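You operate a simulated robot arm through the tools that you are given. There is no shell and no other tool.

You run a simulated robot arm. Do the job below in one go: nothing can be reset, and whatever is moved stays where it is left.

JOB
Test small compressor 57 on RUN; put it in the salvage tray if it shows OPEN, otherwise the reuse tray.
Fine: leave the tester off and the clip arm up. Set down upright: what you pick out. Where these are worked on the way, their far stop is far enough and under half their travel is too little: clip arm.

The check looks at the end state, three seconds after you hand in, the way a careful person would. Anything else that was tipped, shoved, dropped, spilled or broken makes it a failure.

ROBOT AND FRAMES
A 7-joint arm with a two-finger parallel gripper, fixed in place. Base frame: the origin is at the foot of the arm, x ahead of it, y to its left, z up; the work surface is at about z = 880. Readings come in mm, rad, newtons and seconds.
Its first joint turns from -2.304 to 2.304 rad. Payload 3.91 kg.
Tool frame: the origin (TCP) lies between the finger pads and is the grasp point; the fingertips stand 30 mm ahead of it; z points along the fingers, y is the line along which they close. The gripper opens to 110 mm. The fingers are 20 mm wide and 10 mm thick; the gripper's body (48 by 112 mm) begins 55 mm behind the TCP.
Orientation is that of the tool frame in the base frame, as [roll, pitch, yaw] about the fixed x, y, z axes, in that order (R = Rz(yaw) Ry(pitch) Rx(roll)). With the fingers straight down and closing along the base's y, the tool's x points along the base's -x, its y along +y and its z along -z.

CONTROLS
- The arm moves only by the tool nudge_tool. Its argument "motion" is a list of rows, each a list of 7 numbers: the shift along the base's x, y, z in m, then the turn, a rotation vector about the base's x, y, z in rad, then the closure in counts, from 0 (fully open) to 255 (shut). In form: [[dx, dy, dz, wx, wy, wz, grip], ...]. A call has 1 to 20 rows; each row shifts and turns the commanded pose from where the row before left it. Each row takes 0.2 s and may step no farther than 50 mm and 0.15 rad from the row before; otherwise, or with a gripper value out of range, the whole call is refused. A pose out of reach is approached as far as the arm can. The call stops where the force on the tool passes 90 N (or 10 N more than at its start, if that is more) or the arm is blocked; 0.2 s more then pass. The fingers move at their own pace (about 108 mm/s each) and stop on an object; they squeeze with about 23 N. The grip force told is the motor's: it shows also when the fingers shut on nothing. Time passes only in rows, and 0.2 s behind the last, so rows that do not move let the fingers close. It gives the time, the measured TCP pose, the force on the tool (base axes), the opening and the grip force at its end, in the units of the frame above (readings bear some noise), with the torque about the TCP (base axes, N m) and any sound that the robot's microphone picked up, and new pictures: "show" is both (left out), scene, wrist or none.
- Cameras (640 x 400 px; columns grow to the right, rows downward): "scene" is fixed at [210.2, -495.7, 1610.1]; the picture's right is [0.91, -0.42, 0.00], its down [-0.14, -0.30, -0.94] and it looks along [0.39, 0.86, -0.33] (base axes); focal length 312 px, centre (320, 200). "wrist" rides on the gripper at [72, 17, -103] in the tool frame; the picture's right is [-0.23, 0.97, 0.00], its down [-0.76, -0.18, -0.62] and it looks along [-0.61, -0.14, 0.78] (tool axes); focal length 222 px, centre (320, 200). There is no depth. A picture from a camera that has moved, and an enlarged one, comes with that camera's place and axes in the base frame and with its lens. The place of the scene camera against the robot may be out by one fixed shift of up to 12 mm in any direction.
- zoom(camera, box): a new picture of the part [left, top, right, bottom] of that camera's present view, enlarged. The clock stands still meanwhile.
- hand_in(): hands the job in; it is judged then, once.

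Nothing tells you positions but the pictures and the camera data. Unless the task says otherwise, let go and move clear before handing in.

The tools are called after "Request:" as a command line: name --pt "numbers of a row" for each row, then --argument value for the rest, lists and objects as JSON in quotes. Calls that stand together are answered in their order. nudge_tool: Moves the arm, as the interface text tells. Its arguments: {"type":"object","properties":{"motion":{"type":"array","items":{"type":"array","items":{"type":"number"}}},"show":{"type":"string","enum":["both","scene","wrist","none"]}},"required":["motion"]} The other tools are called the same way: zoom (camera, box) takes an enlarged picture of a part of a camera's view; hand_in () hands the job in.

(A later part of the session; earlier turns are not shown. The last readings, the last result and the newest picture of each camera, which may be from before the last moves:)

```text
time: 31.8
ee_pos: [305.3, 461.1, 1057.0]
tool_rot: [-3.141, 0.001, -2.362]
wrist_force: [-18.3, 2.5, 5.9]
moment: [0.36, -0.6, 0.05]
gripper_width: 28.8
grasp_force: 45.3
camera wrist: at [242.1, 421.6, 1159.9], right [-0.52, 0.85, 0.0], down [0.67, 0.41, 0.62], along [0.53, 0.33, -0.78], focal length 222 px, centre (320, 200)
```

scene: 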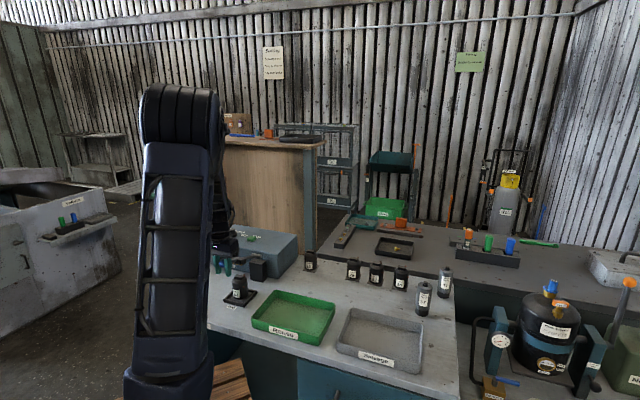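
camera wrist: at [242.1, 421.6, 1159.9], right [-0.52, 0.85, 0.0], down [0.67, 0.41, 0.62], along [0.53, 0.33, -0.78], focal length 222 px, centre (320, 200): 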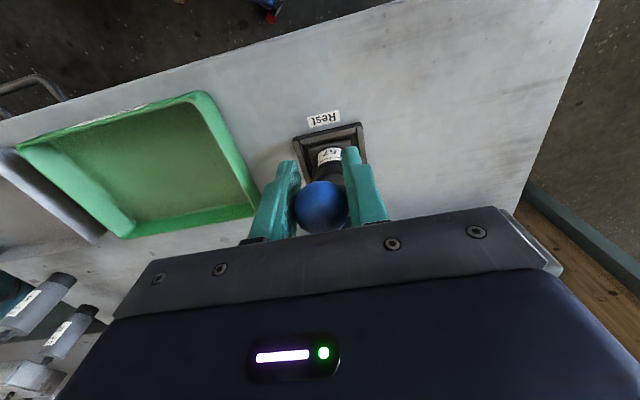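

Lever is at about 71° with a small sideways load; I'll correct sideways slightly and continue in smaller steps toward the far stop.

Request:
nudge_tool --pt "-0.0055 -0.0025 -0.0092 0 0 0 255" --pt "-0.002 -0.002 -0.0092 0 0 0 255" --pt "-0.0014 -0.0014 -0.0094 0 0 0 255" --pt "-0.0013 -0.0013 -0.0094 0 0 0 255" --pt "0 0 0 0 0 0 255" --show "both"

Request:
zoom --camera "scene" --box '[200, 215, 300, 315]'

```text
time: 33.0
ee_pos: [298.1, 453.1, 1020.4]
tool_rot: [-3.138, -0.001, -2.363]
wrist_force: [18.1, -20.6, 1.5]
moment: [0.49, -0.01, -0.07]
gripper_width: 29.2
grasp_force: 45.4
camera wrist: at [233.6, 413.5, 1122.7], right [-0.52, 0.85, 0.0], down [0.67, 0.41, 0.62], along [0.53, 0.32, -0.78], focal length 222 px, centre (320, 200)
```

scene: 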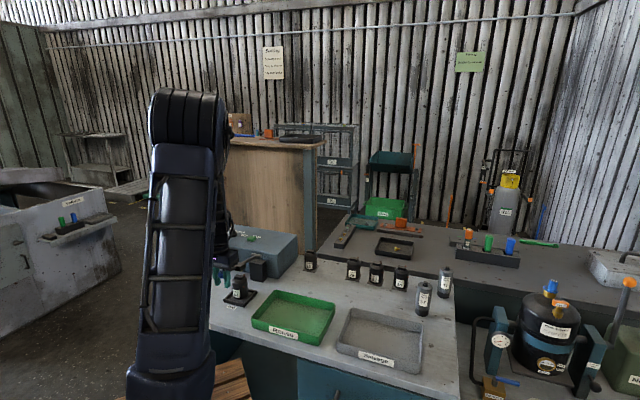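
wrist: 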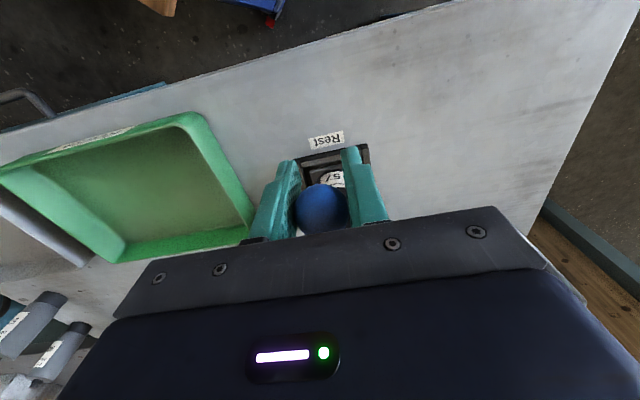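

```text
4.00 times, centred on (250, 265) of scene
camera zoom: at [210.2, -495.7, 1610.1], right [0.91, -0.42, 0.0], down [-0.14, -0.3, -0.94], along [0.39, 0.86, -0.33], focal length 1250 px, centre (600, -60)
```

zoom: 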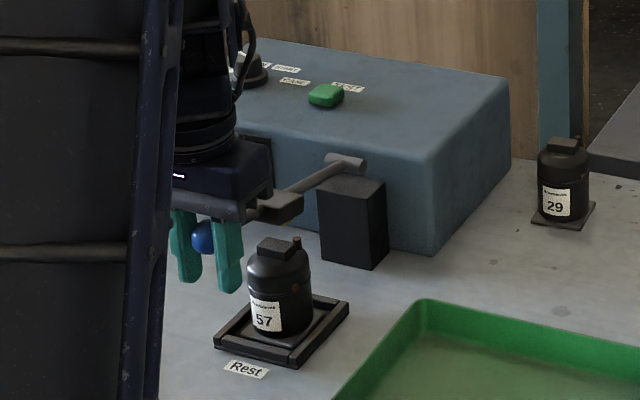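

The clip block is now right above compressor 57. I'll relieve the sideways load and continue down gently toward the stop.

Request:
nudge_tool --pt "0.0003 -0.0015 -0.006 0 0 0 255" --pt "-0.0005 -0.0005 -0.006 0 0 0 255" --pt "0 0 0 0 0 0 255" --show "none"

```text
time: 33.8
ee_pos: [295.4, 451.8, 1008.8]
tool_rot: [3.141, -0.001, -2.361]
wrist_force: [7.6, -12.2, 5.6]
moment: [1.07, -0.78, -0.03]
gripper_width: 29.0
grasp_force: 44.8
```

Request:
nudge_tool --pt "0.0002 -0.0006 -0.005 0 0 0 255" --pt "0 0 -0.005 0 0 0 255" --pt "0 0 0 0 0 0 255" --show "none"

```text
time: 34.6
ee_pos: [294.6, 451.2, 998.1]
tool_rot: [-3.141, 0.0, -2.361]
wrist_force: [1.4, -5.7, 3.0]
moment: [0.58, -0.35, -0.11]
gripper_width: 28.9
grasp_force: 45.7
```

Request:
nudge_tool --pt "0 0 -0.004 0 0 0 255" --pt "0 0 0 0 0 0 255" --show "none"

```text
time: 35.2
ee_pos: [294.6, 451.3, 994.8]
tool_rot: [-3.14, -0.001, -2.364]
wrist_force: [2.8, -14.1, 3.8]
moment: [0.89, -0.65, -0.04]
gripper_width: 28.9
grasp_force: 44.9
```

Request:
nudge_tool --pt "0 0 -0.004 0 0 0 255" --pt "0 0 0 0 0 0 255" --show "both"

Request:
zoom --camera "scene" --box '[200, 215, 300, 315]'

```text
time: 35.8
ee_pos: [294.6, 451.5, 991.1]
tool_rot: [-3.141, 0.002, -2.362]
wrist_force: [0.0, -14.4, 4.2]
moment: [0.94, -0.73, 0.03]
gripper_width: 29.1
grasp_force: 45.2
camera wrist: at [231.6, 411.2, 1093.0], right [-0.52, 0.85, 0.0], down [0.67, 0.41, 0.62], along [0.53, 0.33, -0.78], focal length 222 px, centre (320, 200)
```

scene: 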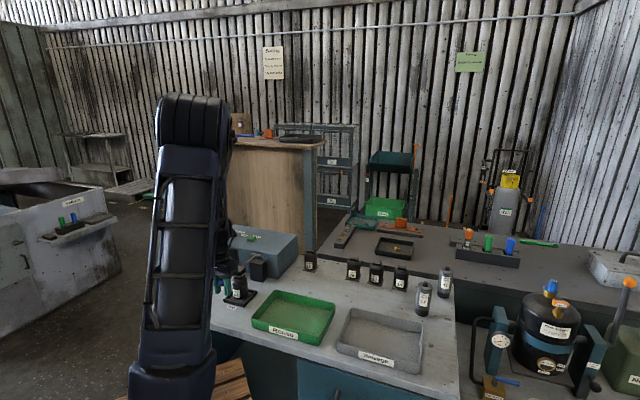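
wrist: 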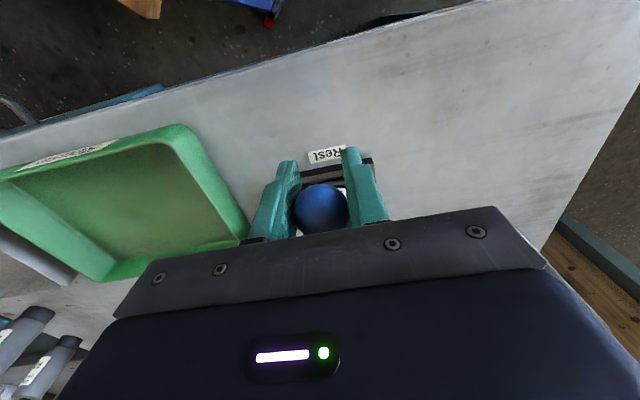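

```text
4.00 times, centred on (250, 265) of scene
camera zoom: at [210.2, -495.7, 1610.1], right [0.91, -0.42, 0.0], down [-0.14, -0.3, -0.94], along [0.39, 0.86, -0.33], focal length 1250 px, centre (600, -60)
```

zoom: 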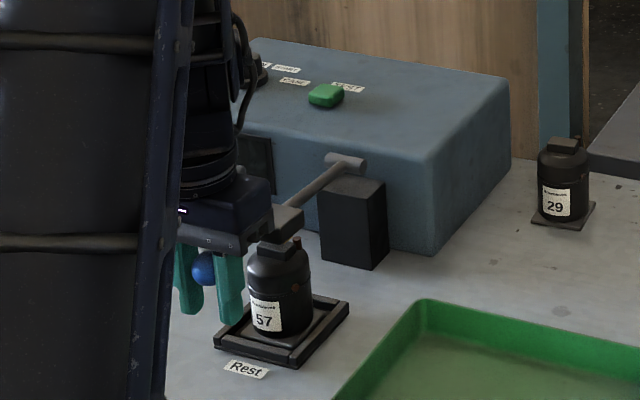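

The clip is nearly on the terminal box. I'll continue down by small steps until resistance shows the far stop.

Request:
nudge_tool --pt "0 0 -0.003 0 0 0 255" --pt "0 0 0 0 0 0 255" --show "none"

```text
time: 36.4
ee_pos: [294.7, 449.8, 988.2]
tool_rot: [-3.141, 0.0, -2.363]
wrist_force: [0.6, -17.5, 4.1]
moment: [0.89, -0.66, 0.03]
gripper_width: 29.0
grasp_force: 45.7
```

Request:
nudge_tool --pt "0 0 -0.003 0 0 0 255" --pt "0 0 0 0 0 0 255" --show "none"

```text
time: 37.0
ee_pos: [296.0, 450.7, 984.3]
tool_rot: [3.14, -0.001, -2.362]
wrist_force: [3.3, -19.1, 2.6]
moment: [0.95, -0.57, -0.01]
gripper_width: 28.9
grasp_force: 44.7
```

Request:
nudge_tool --pt "0.0003 -0.0003 -0.003 0 0 0 255" --pt "0 0 0 0 0 0 255" --show "none"

Request:
zoom --camera "scene" --box '[220, 235, 290, 305]'

```text
time: 37.6
ee_pos: [294.8, 450.9, 982.7]
tool_rot: [-3.14, -0.001, -2.36]
wrist_force: [2.3, -11.4, 4.5]
moment: [0.97, -0.76, 0.01]
gripper_width: 29.2
grasp_force: 45.3
```

```text
5.71 times, centred on (255, 270) of scene
camera zoom: at [210.2, -495.7, 1610.1], right [0.91, -0.42, 0.0], down [-0.14, -0.3, -0.94], along [0.39, 0.86, -0.33], focal length 1786 px, centre (691, -200)
```

zoom: 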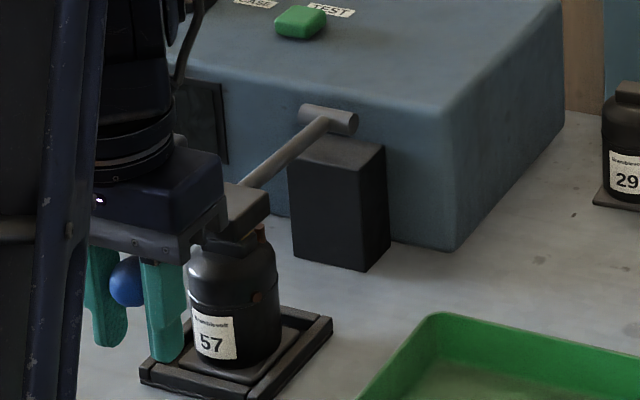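

Request:
nudge_tool --pt "0 0 -0.003 0 0 0 255" --pt "0 0 0 0 0 0 255" --show "none"

```text
time: 38.2
ee_pos: [295.3, 450.5, 978.8]
tool_rot: [-3.141, 0.0, -2.363]
wrist_force: [2.2, -7.9, 3.3]
moment: [0.85, -0.69, 0.01]
gripper_width: 29.2
grasp_force: 44.9
```

Request:
nudge_tool --pt "0 0 -0.003 0 0 0 255" --pt "0 0 0 0 0 0 255" --show "none"

```text
time: 38.8
ee_pos: [295.2, 450.2, 975.1]
tool_rot: [3.141, 0.0, -2.362]
wrist_force: [0.0, -0.3, 9.6]
moment: [0.44, -0.43, 0.03]
gripper_width: 29.2
grasp_force: 45.3
```

Request:
nudge_tool --pt "0 0 -0.002 0 0 0 255" --pt "0 0 0 0 0 0 255" --show "none"

```text
time: 39.4
ee_pos: [295.9, 449.4, 974.3]
tool_rot: [3.139, 0.002, -2.363]
wrist_force: [1.1, 3.6, 33.6]
moment: [0.08, -0.13, 0.01]
gripper_width: 29.2
grasp_force: 45.1
```

Resistance rose to 34 N at ball z≈974, so the far stop is reached. I'll let go of the ball and rise clear, checking that the clip arm stays down.

Request:
nudge_tool --pt "0 0 0.0005 0 0 0 200" --pt "0 0 0 0 0 0 110" --pt "0 0 0 0 0 0 110" --pt "0 0 0.04 0 0 0 110" --pt "0 0 0.045 0 0 0 110" --pt "0 0 0.045 0 0 0 110" --pt "0 0 0.045 0 0 0 110" --pt "0 0 0 0 0 0 110" --show "both"

Request:
zoom --camera "scene" --box '[200, 215, 300, 315]'

Request:
zoom --camera "wrist" --box '[230, 60, 430, 210]'

```text
time: 41.2
ee_pos: [295.7, 450.0, 1150.9]
tool_rot: [-3.141, -0.001, -2.362]
wrist_force: [-0.6, -0.3, -0.3]
moment: [0.02, 0.01, 0.0]
gripper_width: 62.4
grasp_force: 0.0
camera wrist: at [231.8, 410.8, 1252.9], right [-0.52, 0.85, 0.0], down [0.67, 0.41, 0.62], along [0.53, 0.33, -0.78], focal length 222 px, centre (320, 200)
```

scene: 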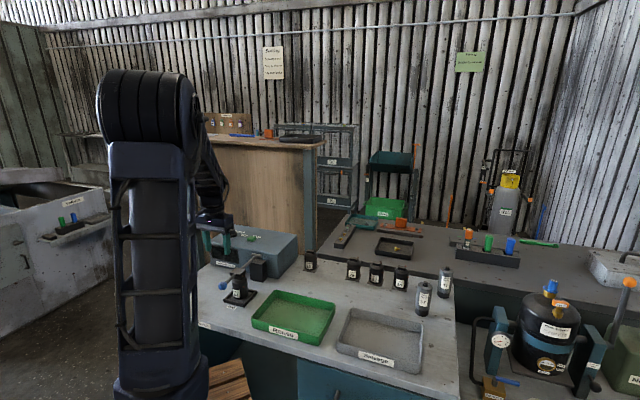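
wrist: 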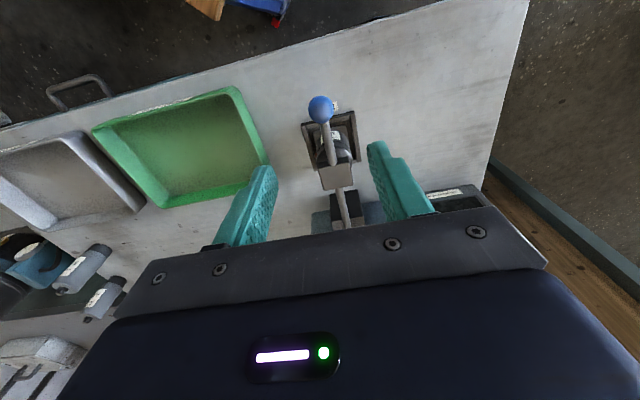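

```text
4.00 times, centred on (250, 265) of scene
camera zoom: at [210.2, -495.7, 1610.1], right [0.91, -0.42, 0.0], down [-0.14, -0.3, -0.94], along [0.39, 0.86, -0.33], focal length 1250 px, centre (600, -60)
```

zoom: 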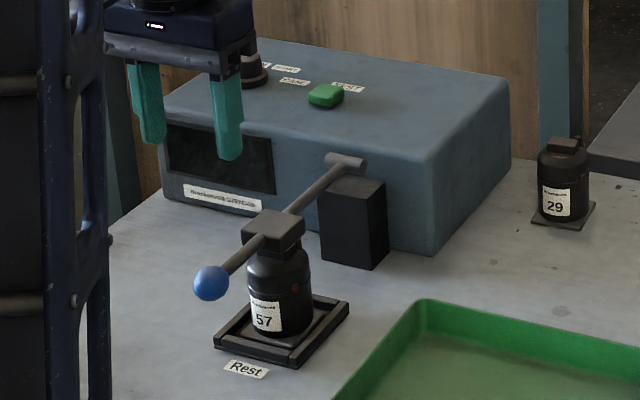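

```text
2.67 times, centred on (330, 135) of wrist
camera zoom: at [231.8, 410.8, 1252.9], right [-0.52, 0.85, 0.0], down [0.67, 0.41, 0.62], along [0.53, 0.33, -0.78], focal length 592 px, centre (293, 373)
```

zoom: 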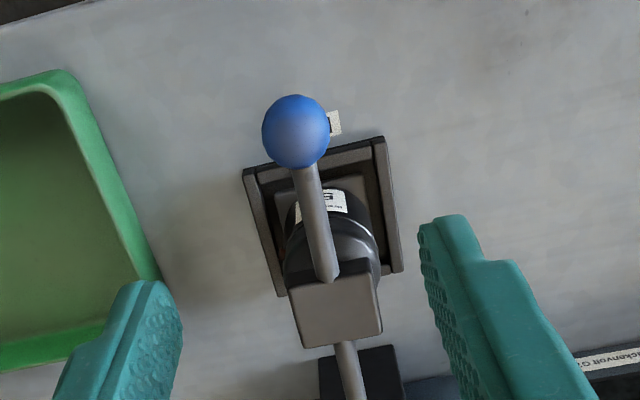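

The clip arm stays down on the terminal box. Next I'll move above the knob (about (394, 818, 1026)) and check alignment before gripping it.

Request:
nudge_tool --pt "0.01225 0.046 0 0 0 0 110" --pt "0.01225 0.046 0 0 0 0 110" --pt "0.01225 0.046 0 0 0 0 110" --pt "0.01225 0.046 0 0 0 0 110" --pt "0.01225 0.046 0 0 0 0 110" --pt "0.01225 0.046 0 0 0 0 110" --pt "0.01225 0.046 0 0 0 0 110" --pt "0.01225 0.046 0 0 0 0 110" --pt "0 0 -0.04 0 0 0 110" --pt "0 0 0 0 0 0 110" --show "wrist"

Request:
zoom --camera "wrist" --box '[230, 40, 430, 220]'

```text
time: 43.4
ee_pos: [391.9, 819.5, 1106.6]
tool_rot: [-3.141, -0.001, -2.362]
wrist_force: [-0.2, 0.0, -0.7]
moment: [-0.02, 0.01, -0.02]
gripper_width: 62.6
grasp_force: 0.0
camera wrist: at [328.7, 780.4, 1209.1], right [-0.52, 0.85, 0.0], down [0.67, 0.41, 0.62], along [0.53, 0.33, -0.78], focal length 222 px, centre (320, 200)
```

wrist: 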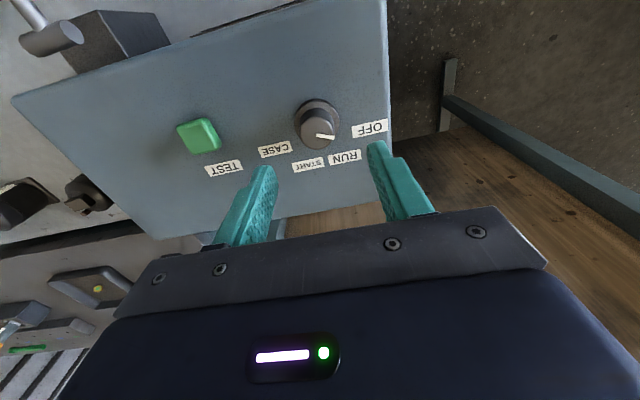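

```text
2.22 times, centred on (330, 130) of wrist
camera zoom: at [328.7, 780.4, 1209.1], right [-0.52, 0.85, 0.0], down [0.67, 0.41, 0.62], along [0.53, 0.33, -0.78], focal length 494 px, centre (298, 356)
```

zoom: 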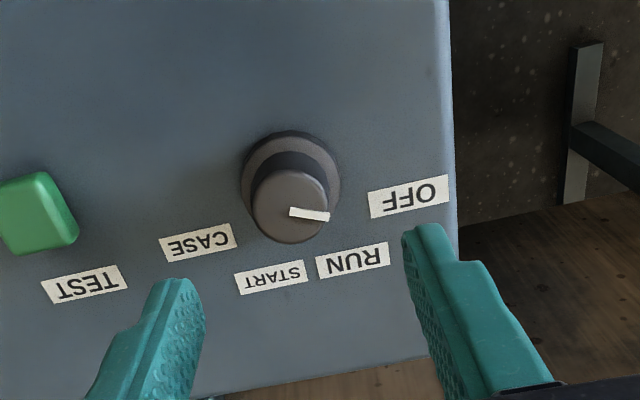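

The knob's axis is at about (392.3, 816.6), still on OFF. I'll lower onto it and close the fingers.

Request:
nudge_tool --pt "0.0004 -0.0029 -0.03 0 0 0 110" --pt "0 0 -0.025 0 0 0 110" --pt "0 0 -0.0115 0 0 0 110" --pt "0 0 0 0 0 0 150" --pt "0 0 0 0 0 0 255" --pt "0 0 0 0 0 0 255" --pt "0 0 0 0 0 0 255" --show "wrist"

Request:
zoom --camera "wrist" --box '[230, 40, 430, 220]'

```text
time: 45.0
ee_pos: [392.8, 817.6, 1043.0]
tool_rot: [3.141, 0.002, -2.363]
wrist_force: [-5.7, 10.8, -1.0]
moment: [1.07, -0.24, 0.01]
gripper_width: 31.2
grasp_force: 45.1
camera wrist: at [329.7, 777.7, 1145.2], right [-0.52, 0.85, 0.0], down [0.67, 0.41, 0.62], along [0.53, 0.33, -0.78], focal length 222 px, centre (320, 200)
```

wrist: 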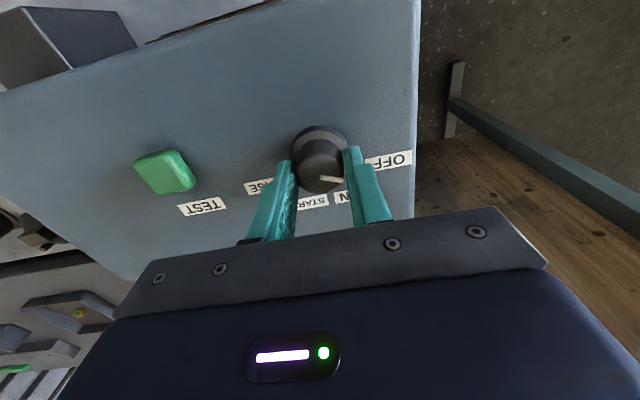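

```text
2.22 times, centred on (330, 130) of wrist
camera zoom: at [329.7, 777.7, 1145.2], right [-0.52, 0.85, 0.0], down [0.67, 0.41, 0.62], along [0.53, 0.33, -0.78], focal length 494 px, centre (298, 356)
```

zoom: 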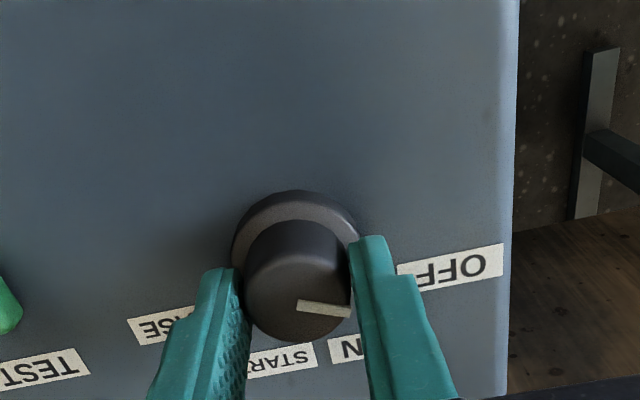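

The knob is gripped with a light side load. I'll turn it clockwise by 0.81 rad (one position) to RUN.

Request:
nudge_tool --pt "-0.0003 0.0003 0 0 0 -0.09 255" --pt "0 0 0 0 0 -0.12 255" --pt "0 0 0 0 0 -0.12 255" --pt "0 0 0 0 0 -0.12 255" --pt "0 0 0 0 0 -0.12 255" --pt "0 0 0 0 0 -0.12 255" --pt "0 0 0 0 0 -0.12 255" --pt "0 0 0 0 0 0 255" --show "both"

Request:
zoom --camera "wrist" --box '[230, 40, 430, 220]'

Request:
zoom --camera "scene" --box '[200, 215, 300, 315]'

```text
time: 46.8
ee_pos: [392.7, 817.6, 1042.7]
tool_rot: [3.141, 0.0, 3.11]
wrist_force: [-3.6, 11.7, 0.2]
moment: [0.44, 0.47, 0.03]
gripper_width: 31.3
grasp_force: 45.7
camera wrist: at [321.5, 835.3, 1145.3], right [0.26, 0.97, 0.0], down [0.76, -0.2, 0.62], along [0.6, -0.16, -0.78], focal length 222 px, centre (320, 200)
```

scene: 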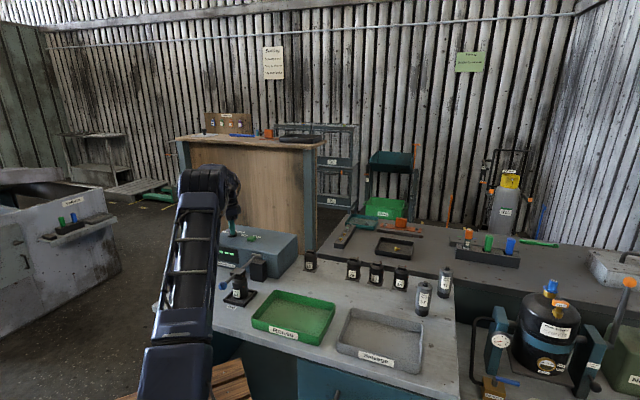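
wrist: 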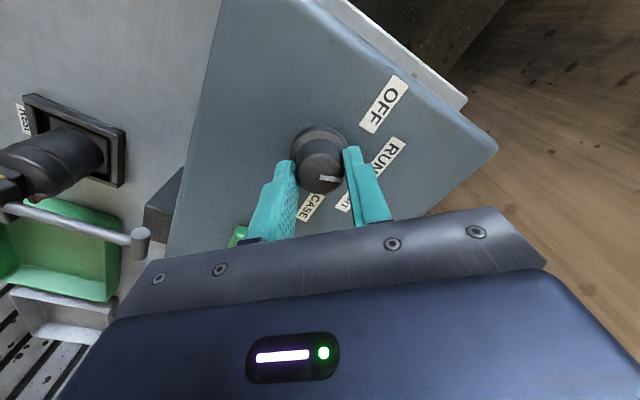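

```text
2.22 times, centred on (330, 130) of wrist
camera zoom: at [321.5, 835.3, 1145.3], right [0.26, 0.97, 0.0], down [0.76, -0.2, 0.62], along [0.6, -0.16, -0.78], focal length 494 px, centre (298, 356)
```

zoom: 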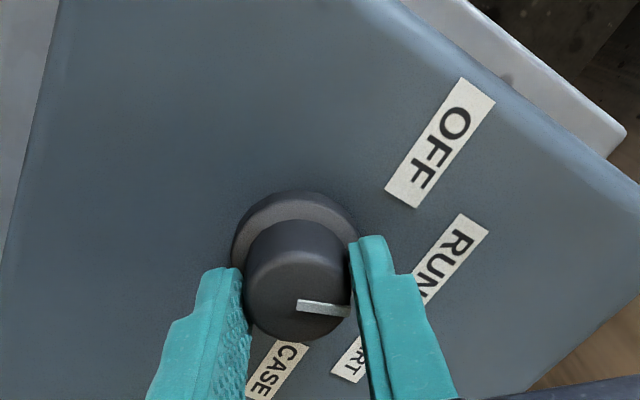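

```text
4.00 times, centred on (250, 265) of scene
camera zoom: at [210.2, -495.7, 1610.1], right [0.91, -0.42, 0.0], down [-0.14, -0.3, -0.94], along [0.39, 0.86, -0.33], focal length 1250 px, centre (600, -60)
```

zoom: 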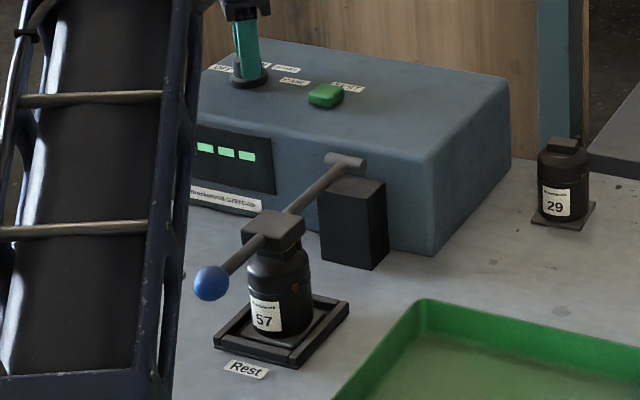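

The display lit up with dashes. I'll release the knob, rise, and verify where it points.

Request:
nudge_tool --pt "0 0 0 0 0 0 180" --pt "0 0 0 0 0 0 110" --pt "0 0 0 0 0 0 110" --pt "0 0 0.03 0 0 0 110" --pt "0 0 0.035 0 0 0 110" --pt "0 0 0 0 0 0 110" --show "both"

Request:
zoom --camera "wrist" --box '[230, 40, 430, 220]'

```text
time: 48.2
ee_pos: [393.2, 815.9, 1108.5]
tool_rot: [3.14, 0.002, 3.11]
wrist_force: [1.7, -0.7, 0.2]
moment: [-0.03, -0.01, -0.02]
gripper_width: 62.7
grasp_force: 0.1
camera wrist: at [321.2, 834.5, 1211.2], right [0.26, 0.97, 0.0], down [0.76, -0.2, 0.62], along [0.6, -0.16, -0.78], focal length 222 px, centre (320, 200)
```

scene: 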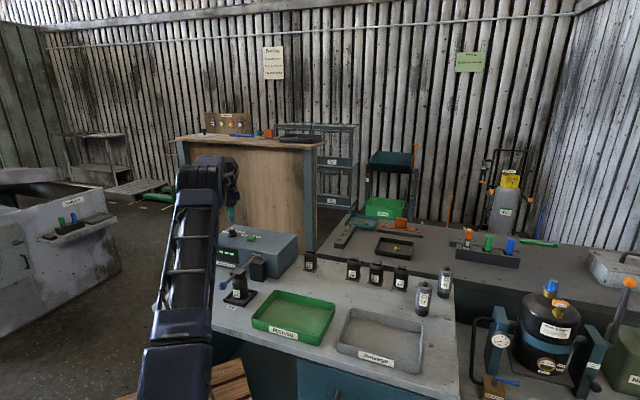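
wrist: 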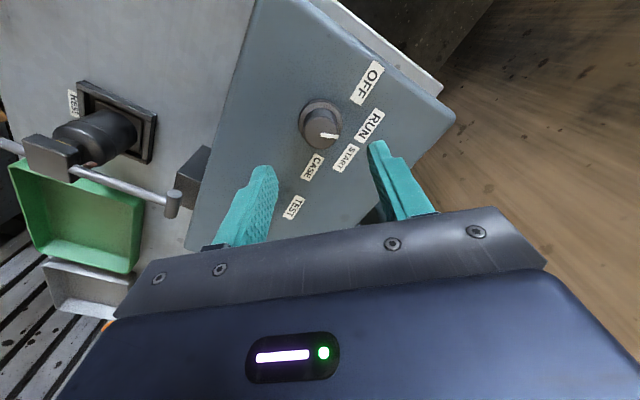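

```text
2.22 times, centred on (330, 130) of wrist
camera zoom: at [321.2, 834.5, 1211.2], right [0.26, 0.97, 0.0], down [0.76, -0.2, 0.62], along [0.6, -0.16, -0.78], focal length 494 px, centre (298, 356)
```

zoom: 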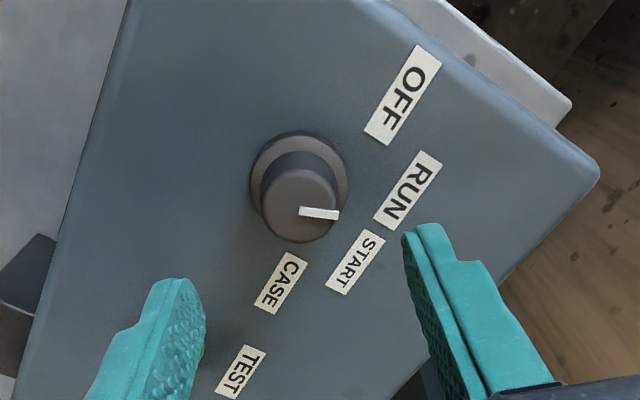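

The knob points at RUN (about 67°). Next is the TEST button at about (457, 728, 1010): I'll close the fingers and hover above it.

Request:
nudge_tool --pt "0.0213 -0.0293 0 0 0 0 255" --pt "0.0213 -0.0293 0 0 0 0 255" --pt "0.0213 -0.0293 0 0 0 0 255" --pt "0 0 -0.03 0 0 0 255" --pt "0 0 0 0 0 0 255" --show "both"

Request:
zoom --camera "wrist" --box '[230, 60, 430, 240]'

Request:
zoom --camera "scene" --box '[200, 200, 300, 300]'

```text
time: 49.4
ee_pos: [459.6, 728.9, 1078.6]
tool_rot: [3.141, -0.001, 3.11]
wrist_force: [-0.2, 0.8, 0.6]
moment: [0.02, 0.03, 0.0]
gripper_width: 0.0
grasp_force: 22.8
camera wrist: at [386.9, 746.7, 1181.1], right [0.26, 0.97, 0.0], down [0.76, -0.2, 0.62], along [0.6, -0.16, -0.78], focal length 222 px, centre (320, 200)
```

scene: 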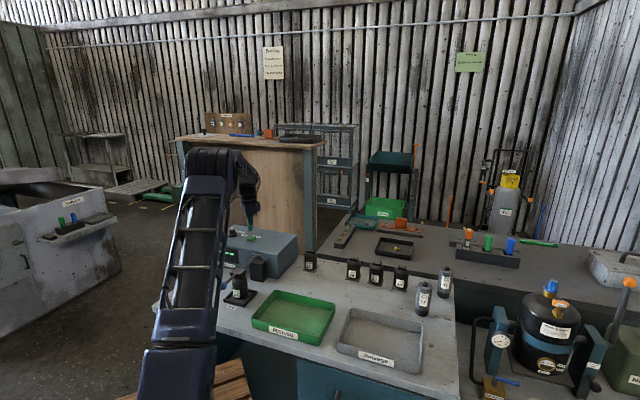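
wrist: 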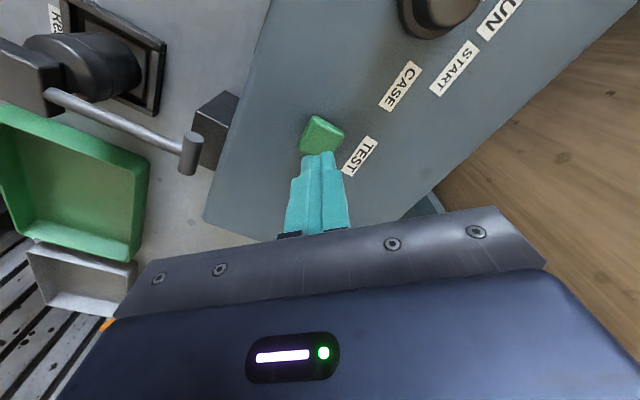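

```text
2.22 times, centred on (330, 150) of wrist
camera zoom: at [386.9, 746.7, 1181.1], right [0.26, 0.97, 0.0], down [0.76, -0.2, 0.62], along [0.6, -0.16, -0.78], focal length 494 px, centre (298, 311)
```

zoom: 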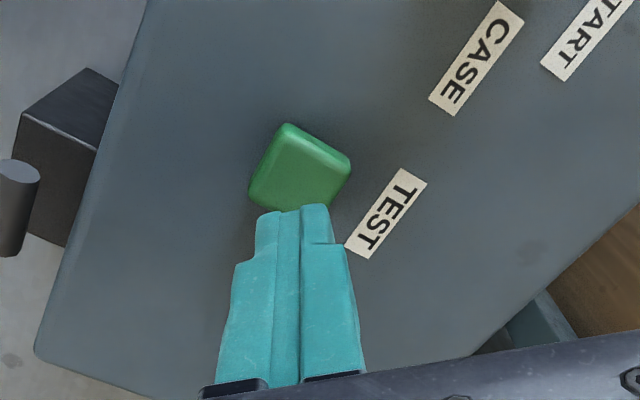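

```text
4.00 times, centred on (250, 250) of scene
camera zoom: at [210.2, -495.7, 1610.1], right [0.91, -0.42, 0.0], down [-0.14, -0.3, -0.94], along [0.39, 0.86, -0.33], focal length 1250 px, centre (600, 0)
```

zoom: 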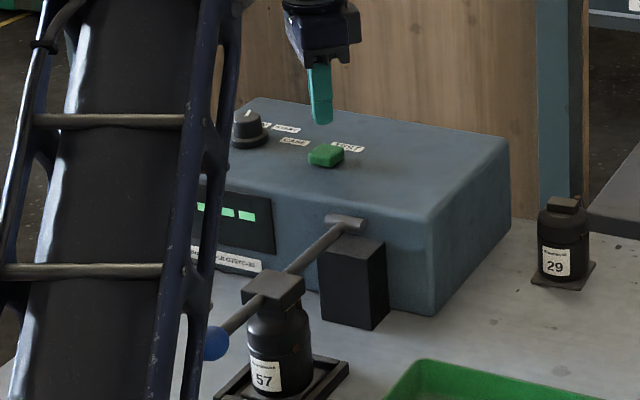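

The closed fingertips are right above the TEST button. I'll lower gently and press it in small steps.

Request:
nudge_tool --pt "-0.002 0.0015 -0.018 0 0 0 255" --pt "0 0 -0.012 0 0 0 255" --pt "0 0 0 0 0 0 255" --show "none"

```text
time: 50.2
ee_pos: [456.2, 730.4, 1048.3]
tool_rot: [3.141, 0.0, 3.109]
wrist_force: [-0.3, -0.3, -0.4]
moment: [-0.02, -0.02, 0.03]
gripper_width: 0.0
grasp_force: 22.9
```

Request:
nudge_tool --pt "0 0 -0.004 0 0 0 255" --pt "0 0 -0.003 0 0 0 255" --pt "0 0 0 0 0 0 255" --show "none"

```text
time: 51.0
ee_pos: [457.8, 731.3, 1040.4]
tool_rot: [3.14, -0.002, 3.109]
wrist_force: [1.7, 1.2, 3.9]
moment: [0.03, -0.04, -0.01]
gripper_width: 0.1
grasp_force: 22.5
heard: click
```

I heard a click. Let me look at the display.

Request:
nudge_tool --pt "0 0 0 0 0 0 255" --show "scene"

Request:
zoom --camera "scene" --box '[200, 220, 270, 290]'

```text
time: 51.4
ee_pos: [456.0, 729.5, 1040.1]
tool_rot: [3.141, 0.0, 3.11]
wrist_force: [1.1, 2.2, 3.5]
moment: [0.05, -0.05, 0.03]
gripper_width: 0.0
grasp_force: 23.2
```

scene: 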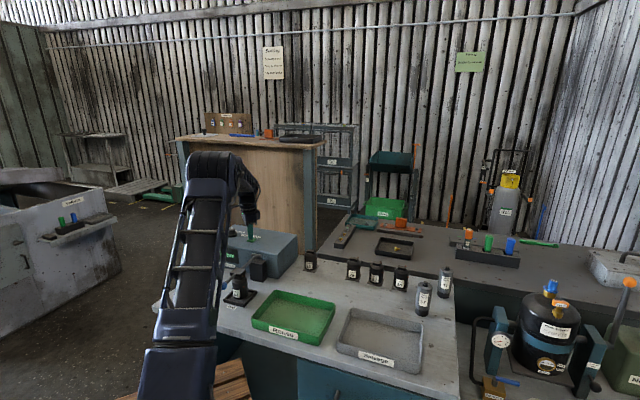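

```text
5.71 times, centred on (235, 255) of scene
camera zoom: at [210.2, -495.7, 1610.1], right [0.91, -0.42, 0.0], down [-0.14, -0.3, -0.94], along [0.39, 0.86, -0.33], focal length 1786 px, centre (806, -114)
```

zoom: 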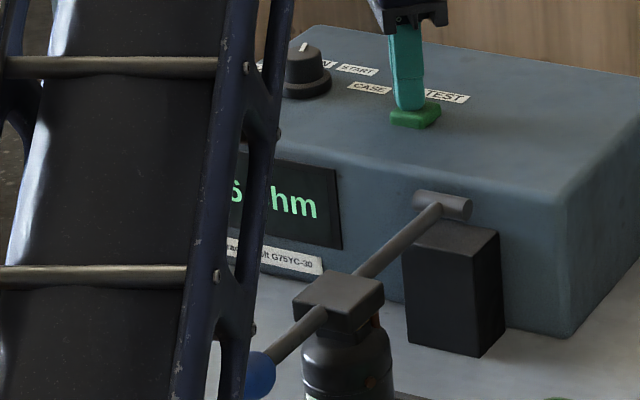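

The display shows something ending in "6 ?hm", so likely a resistance reading. I'll lift off the button and move aside so the full display is visible.

Request:
nudge_tool --pt "0 0 0.03 0 0 0 255" --pt "0 0 0.045 0 0 0 255" --pt "0 0 0.045 0 0 0 255" --pt "0 0 0 0 0 0 255" --show "scene"

Request:
zoom --camera "scene" --box '[200, 220, 270, 290]'

```text
time: 52.4
ee_pos: [456.8, 732.0, 1161.4]
tool_rot: [-3.14, 0.001, 3.11]
wrist_force: [0.0, -1.1, 0.2]
moment: [-0.02, 0.01, 0.01]
gripper_width: 0.0
grasp_force: 23.0
```

scene: 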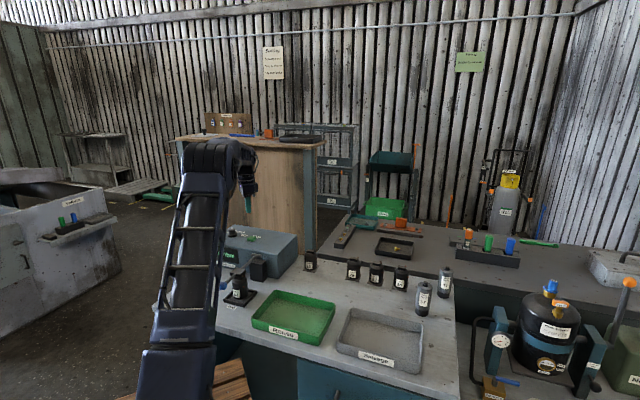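

```text
5.71 times, centred on (235, 255) of scene
camera zoom: at [210.2, -495.7, 1610.1], right [0.91, -0.42, 0.0], down [-0.14, -0.3, -0.94], along [0.39, 0.86, -0.33], focal length 1786 px, centre (806, -114)
```

zoom: 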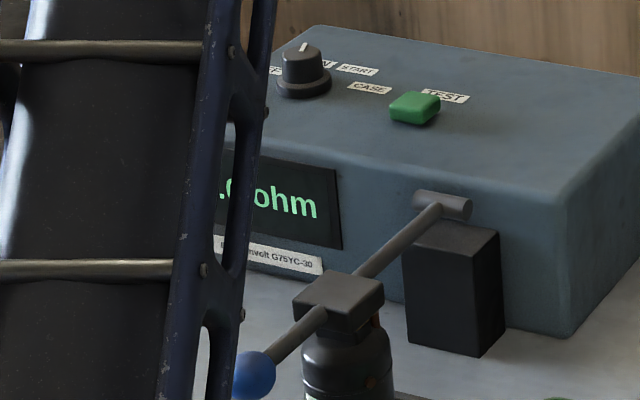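

The reading persists but its first digits are hidden by the arm. I'll retract toward the base so the scene camera can see the whole display.

Request:
nudge_tool --pt "-0.022 -0.038 0.015 0 0 0 255" --pt "-0.022 -0.038 0.015 0 0 0 255" --pt "-0.022 -0.038 0.015 0 0 0 255" --pt "-0.022 -0.038 0.015 0 0 0 255" --pt "-0.022 -0.038 0.015 0 0 0 255" --pt "-0.022 -0.038 0.015 0 0 0 255" --pt "0 0 0 0 0 0 255" --show "both"

Request:
zoom --camera "scene" --box '[200, 220, 270, 290]'

```text
time: 54.0
ee_pos: [321.5, 503.1, 1249.2]
tool_rot: [-3.14, 0.001, 3.111]
wrist_force: [-0.4, -0.3, 1.1]
moment: [0.0, 0.01, 0.01]
gripper_width: 0.0
grasp_force: 23.4
camera wrist: at [249.4, 522.0, 1351.6], right [0.26, 0.97, 0.0], down [0.76, -0.2, 0.62], along [0.6, -0.16, -0.78], focal length 222 px, centre (320, 200)
```

scene: 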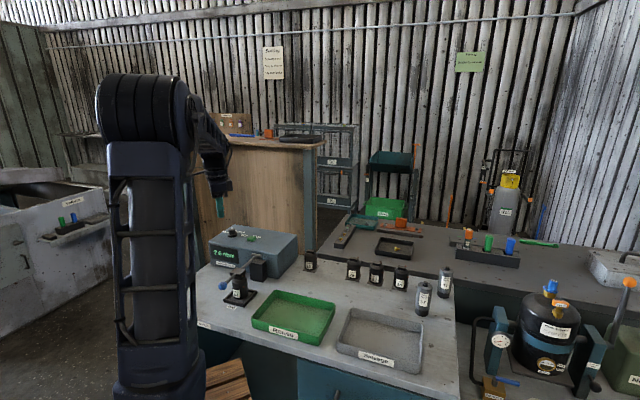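
wrist: 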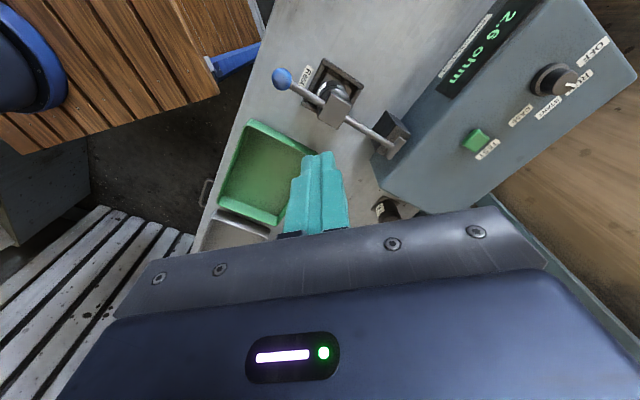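

```text
5.71 times, centred on (235, 255) of scene
camera zoom: at [210.2, -495.7, 1610.1], right [0.91, -0.42, 0.0], down [-0.14, -0.3, -0.94], along [0.39, 0.86, -0.33], focal length 1786 px, centre (806, -114)
```

zoom: 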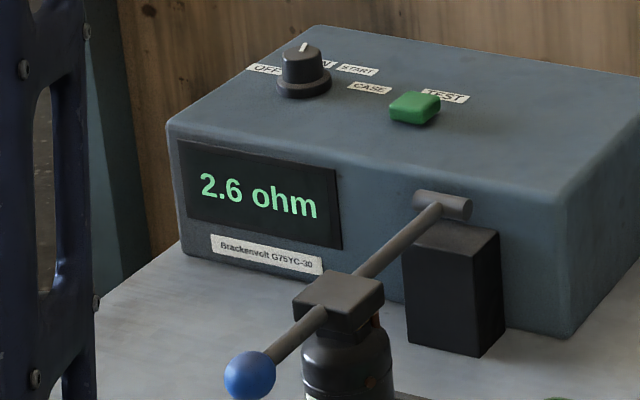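

It reads 2.6 ohm on RUN, so it's not OPEN and the compressor goes to the Reuse tray. First I'll return to the knob to switch the tester off.

Request:
nudge_tool --pt "0.0089 0.0392 -0.012 0 0 0 110" --pt "0.0089 0.0392 -0.012 0 0 0 110" --pt "0.0089 0.0392 -0.018 0 0 0 110" --pt "0.0089 0.0392 -0.018 0 0 0 110" --pt "0.0089 0.0392 -0.018 0 0 0 110" --pt "0.0089 0.0392 -0.018 0 0 0 110" --pt "0.0089 0.0392 -0.018 0 0 0 110" --pt "0.0085 0.0391 -0.026 0 0 0 110" --pt "0 0 0 0 0 0 110" --show "wrist"

Request:
zoom --camera "wrist" --box '[230, 40, 430, 220]'

```text
time: 56.0
ee_pos: [392.9, 816.0, 1109.9]
tool_rot: [3.141, 0.0, 3.111]
wrist_force: [-1.1, -0.2, 0.0]
moment: [0.03, 0.02, -0.05]
gripper_width: 62.6
grasp_force: 0.2
camera wrist: at [320.9, 835.0, 1212.8], right [0.26, 0.97, 0.0], down [0.76, -0.2, 0.62], along [0.6, -0.16, -0.78], focal length 222 px, centre (320, 200)
```

wrist: 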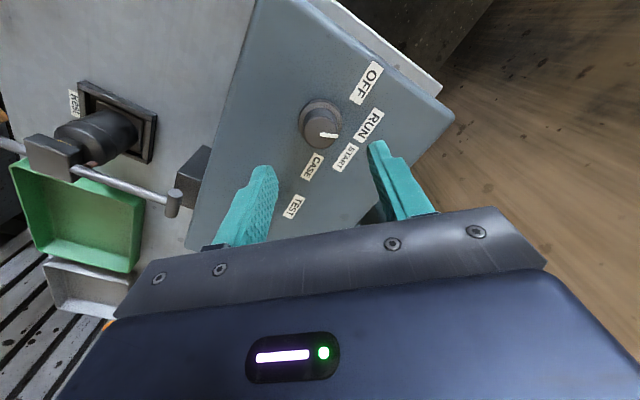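

```text
2.22 times, centred on (330, 130) of wrist
camera zoom: at [320.9, 835.0, 1212.8], right [0.26, 0.97, 0.0], down [0.76, -0.2, 0.62], along [0.6, -0.16, -0.78], focal length 494 px, centre (298, 356)
```

zoom: 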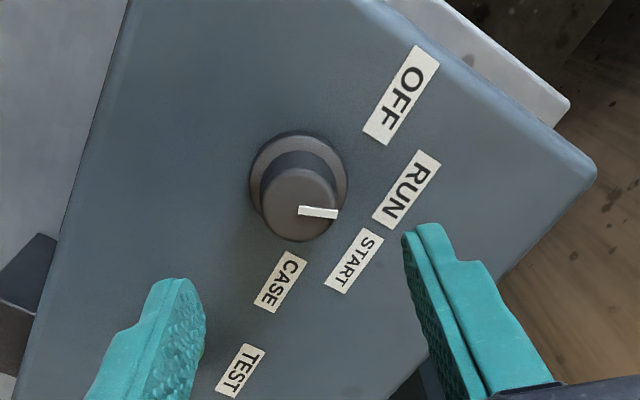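

The tool is right over the knob, still on RUN. I'll lower, grip, and turn it counter-clockwise 0.82 rad to OFF.

Request:
nudge_tool --pt "-0.0003 0.0004 -0.03 0 0 0 110" --pt "0 0 -0.025 0 0 0 110" --pt "0 0 -0.012 0 0 0 110" --pt "0 0 0 0 0 0 150" --pt "0 0 0 0 0 0 255" --pt "0 0 0 0 0 0 255" --pt "0 0 0 0 0 0 255" --pt "0 0 0 0 0 0.1 255" --pt "0 0 0 0 0 0.12 255" --pt "0 0 0 0 0 0.12 255" --pt "0 0 0 0 0 0.12 255" --pt "0 0 0 0 0 0.12 255" --pt "0 0 0 0 0 0.12 255" --pt "0 0 0 0 0 0.12 255" --pt "0 0 0 0 0 0 255" --show "both"

Request:
zoom --camera "scene" --box '[200, 215, 300, 315]'

```text
time: 59.2
ee_pos: [391.5, 816.4, 1042.6]
tool_rot: [3.141, -0.002, -2.35]
wrist_force: [-16.7, 18.1, 5.5]
moment: [-0.16, 1.02, -0.13]
gripper_width: 31.7
grasp_force: 45.0
camera wrist: at [329.0, 775.9, 1146.0], right [-0.53, 0.85, 0.0], down [0.66, 0.42, 0.62], along [0.53, 0.33, -0.78], focal length 222 px, centre (320, 200)
```

scene: 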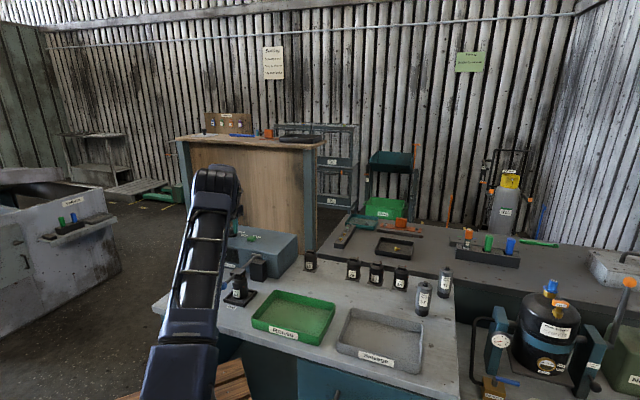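
wrist: 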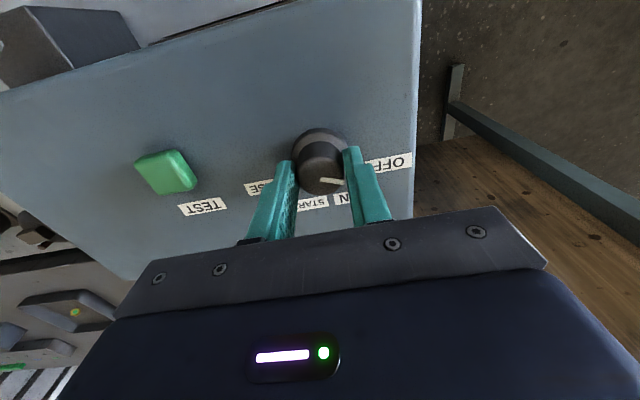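

```text
4.00 times, centred on (250, 265) of scene
camera zoom: at [210.2, -495.7, 1610.1], right [0.91, -0.42, 0.0], down [-0.14, -0.3, -0.94], along [0.39, 0.86, -0.33], focal length 1250 px, centre (600, -60)
```

zoom: 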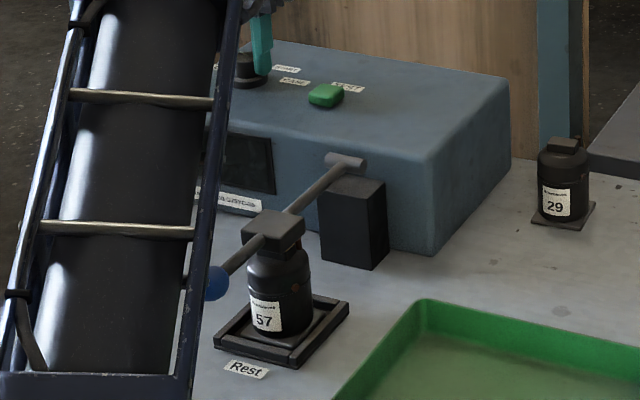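

The display has gone dark. I'll release the knob, rise, and verify it points at OFF.

Request:
nudge_tool --pt "0 0 0 0 0 0 180" --pt "0 0 0 0 0 0 110" --pt "0 0 0 0 0 0 110" --pt "0 0 0.03 0 0 0 110" --pt "0 0 0.035 0 0 0 110" --pt "0 0 0 0 0 0 110" --show "wrist"

Request:
zoom --camera "wrist" --box '[230, 40, 430, 220]'

```text
time: 60.6
ee_pos: [393.0, 816.6, 1108.5]
tool_rot: [-3.141, 0.001, -2.353]
wrist_force: [0.2, 0.6, 1.0]
moment: [0.0, -0.01, -0.02]
gripper_width: 62.5
grasp_force: 0.0
camera wrist: at [330.7, 775.8, 1210.4], right [-0.53, 0.85, 0.0], down [0.66, 0.42, 0.62], along [0.53, 0.33, -0.78], focal length 222 px, centre (320, 200)
```

wrist: 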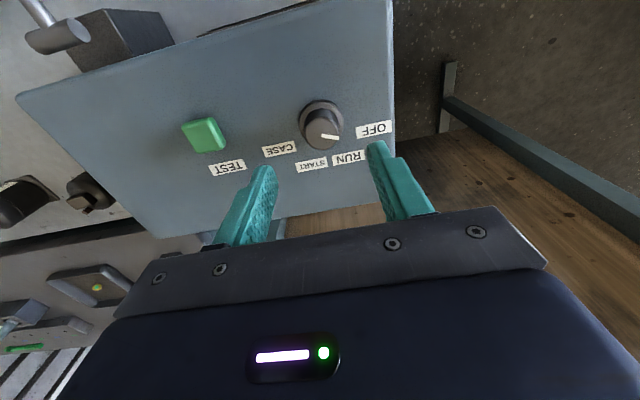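

```text
2.22 times, centred on (330, 130) of wrist
camera zoom: at [330.7, 775.8, 1210.4], right [-0.53, 0.85, 0.0], down [0.66, 0.42, 0.62], along [0.53, 0.33, -0.78], focal length 494 px, centre (298, 356)
```

zoom: 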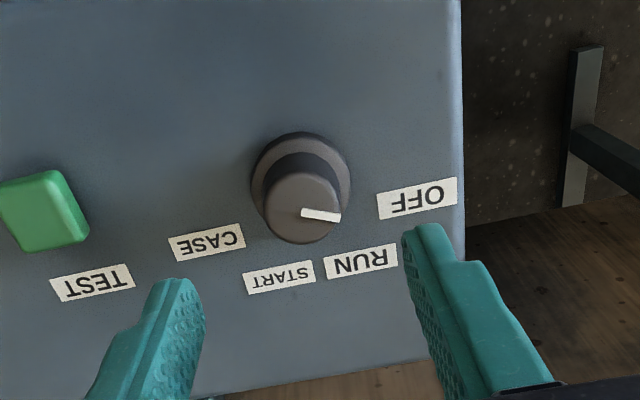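

The knob is back on OFF. Next I'll go above the clip arm's ball (now about (295.5, 450, 974)) to lift the arm up again.

Request:
nudge_tool --pt "-0.0122 -0.0458 0 0 0 0 110" --pt "-0.0122 -0.0458 0 0 0 0 110" --pt "-0.0122 -0.0458 0 0 0 0 110" --pt "-0.0122 -0.0458 0 0 0 0 110" --pt "-0.0122 -0.0458 0 0 0 0 110" --pt "-0.0122 -0.0458 0 0 0 0 110" --pt "-0.0122 -0.0458 0 0 0 0 110" --pt "-0.0122 -0.0458 0 0 0 0 110" --pt "0 0 -0.03 0 0 0 110" --pt "0 0 0 0 0 0 110" --show "wrist"

```text
time: 62.8
ee_pos: [296.4, 447.5, 1076.7]
tool_rot: [3.141, -0.001, -2.354]
wrist_force: [0.3, 0.4, -0.4]
moment: [0.0, 0.01, 0.0]
gripper_width: 62.6
grasp_force: 0.1
camera wrist: at [233.8, 408.9, 1178.7], right [-0.53, 0.85, 0.0], down [0.66, 0.42, 0.62], along [0.53, 0.33, -0.78], focal length 222 px, centre (320, 200)
```

wrist: 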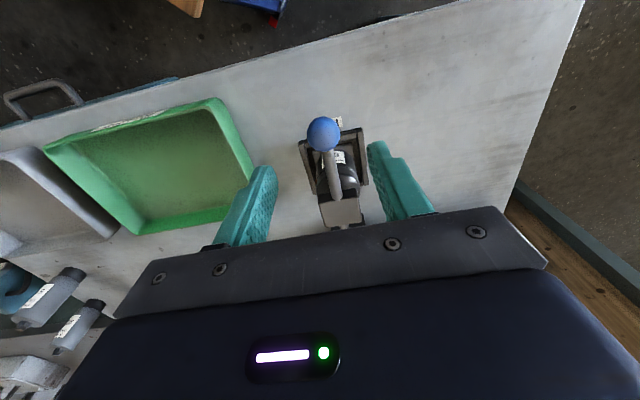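

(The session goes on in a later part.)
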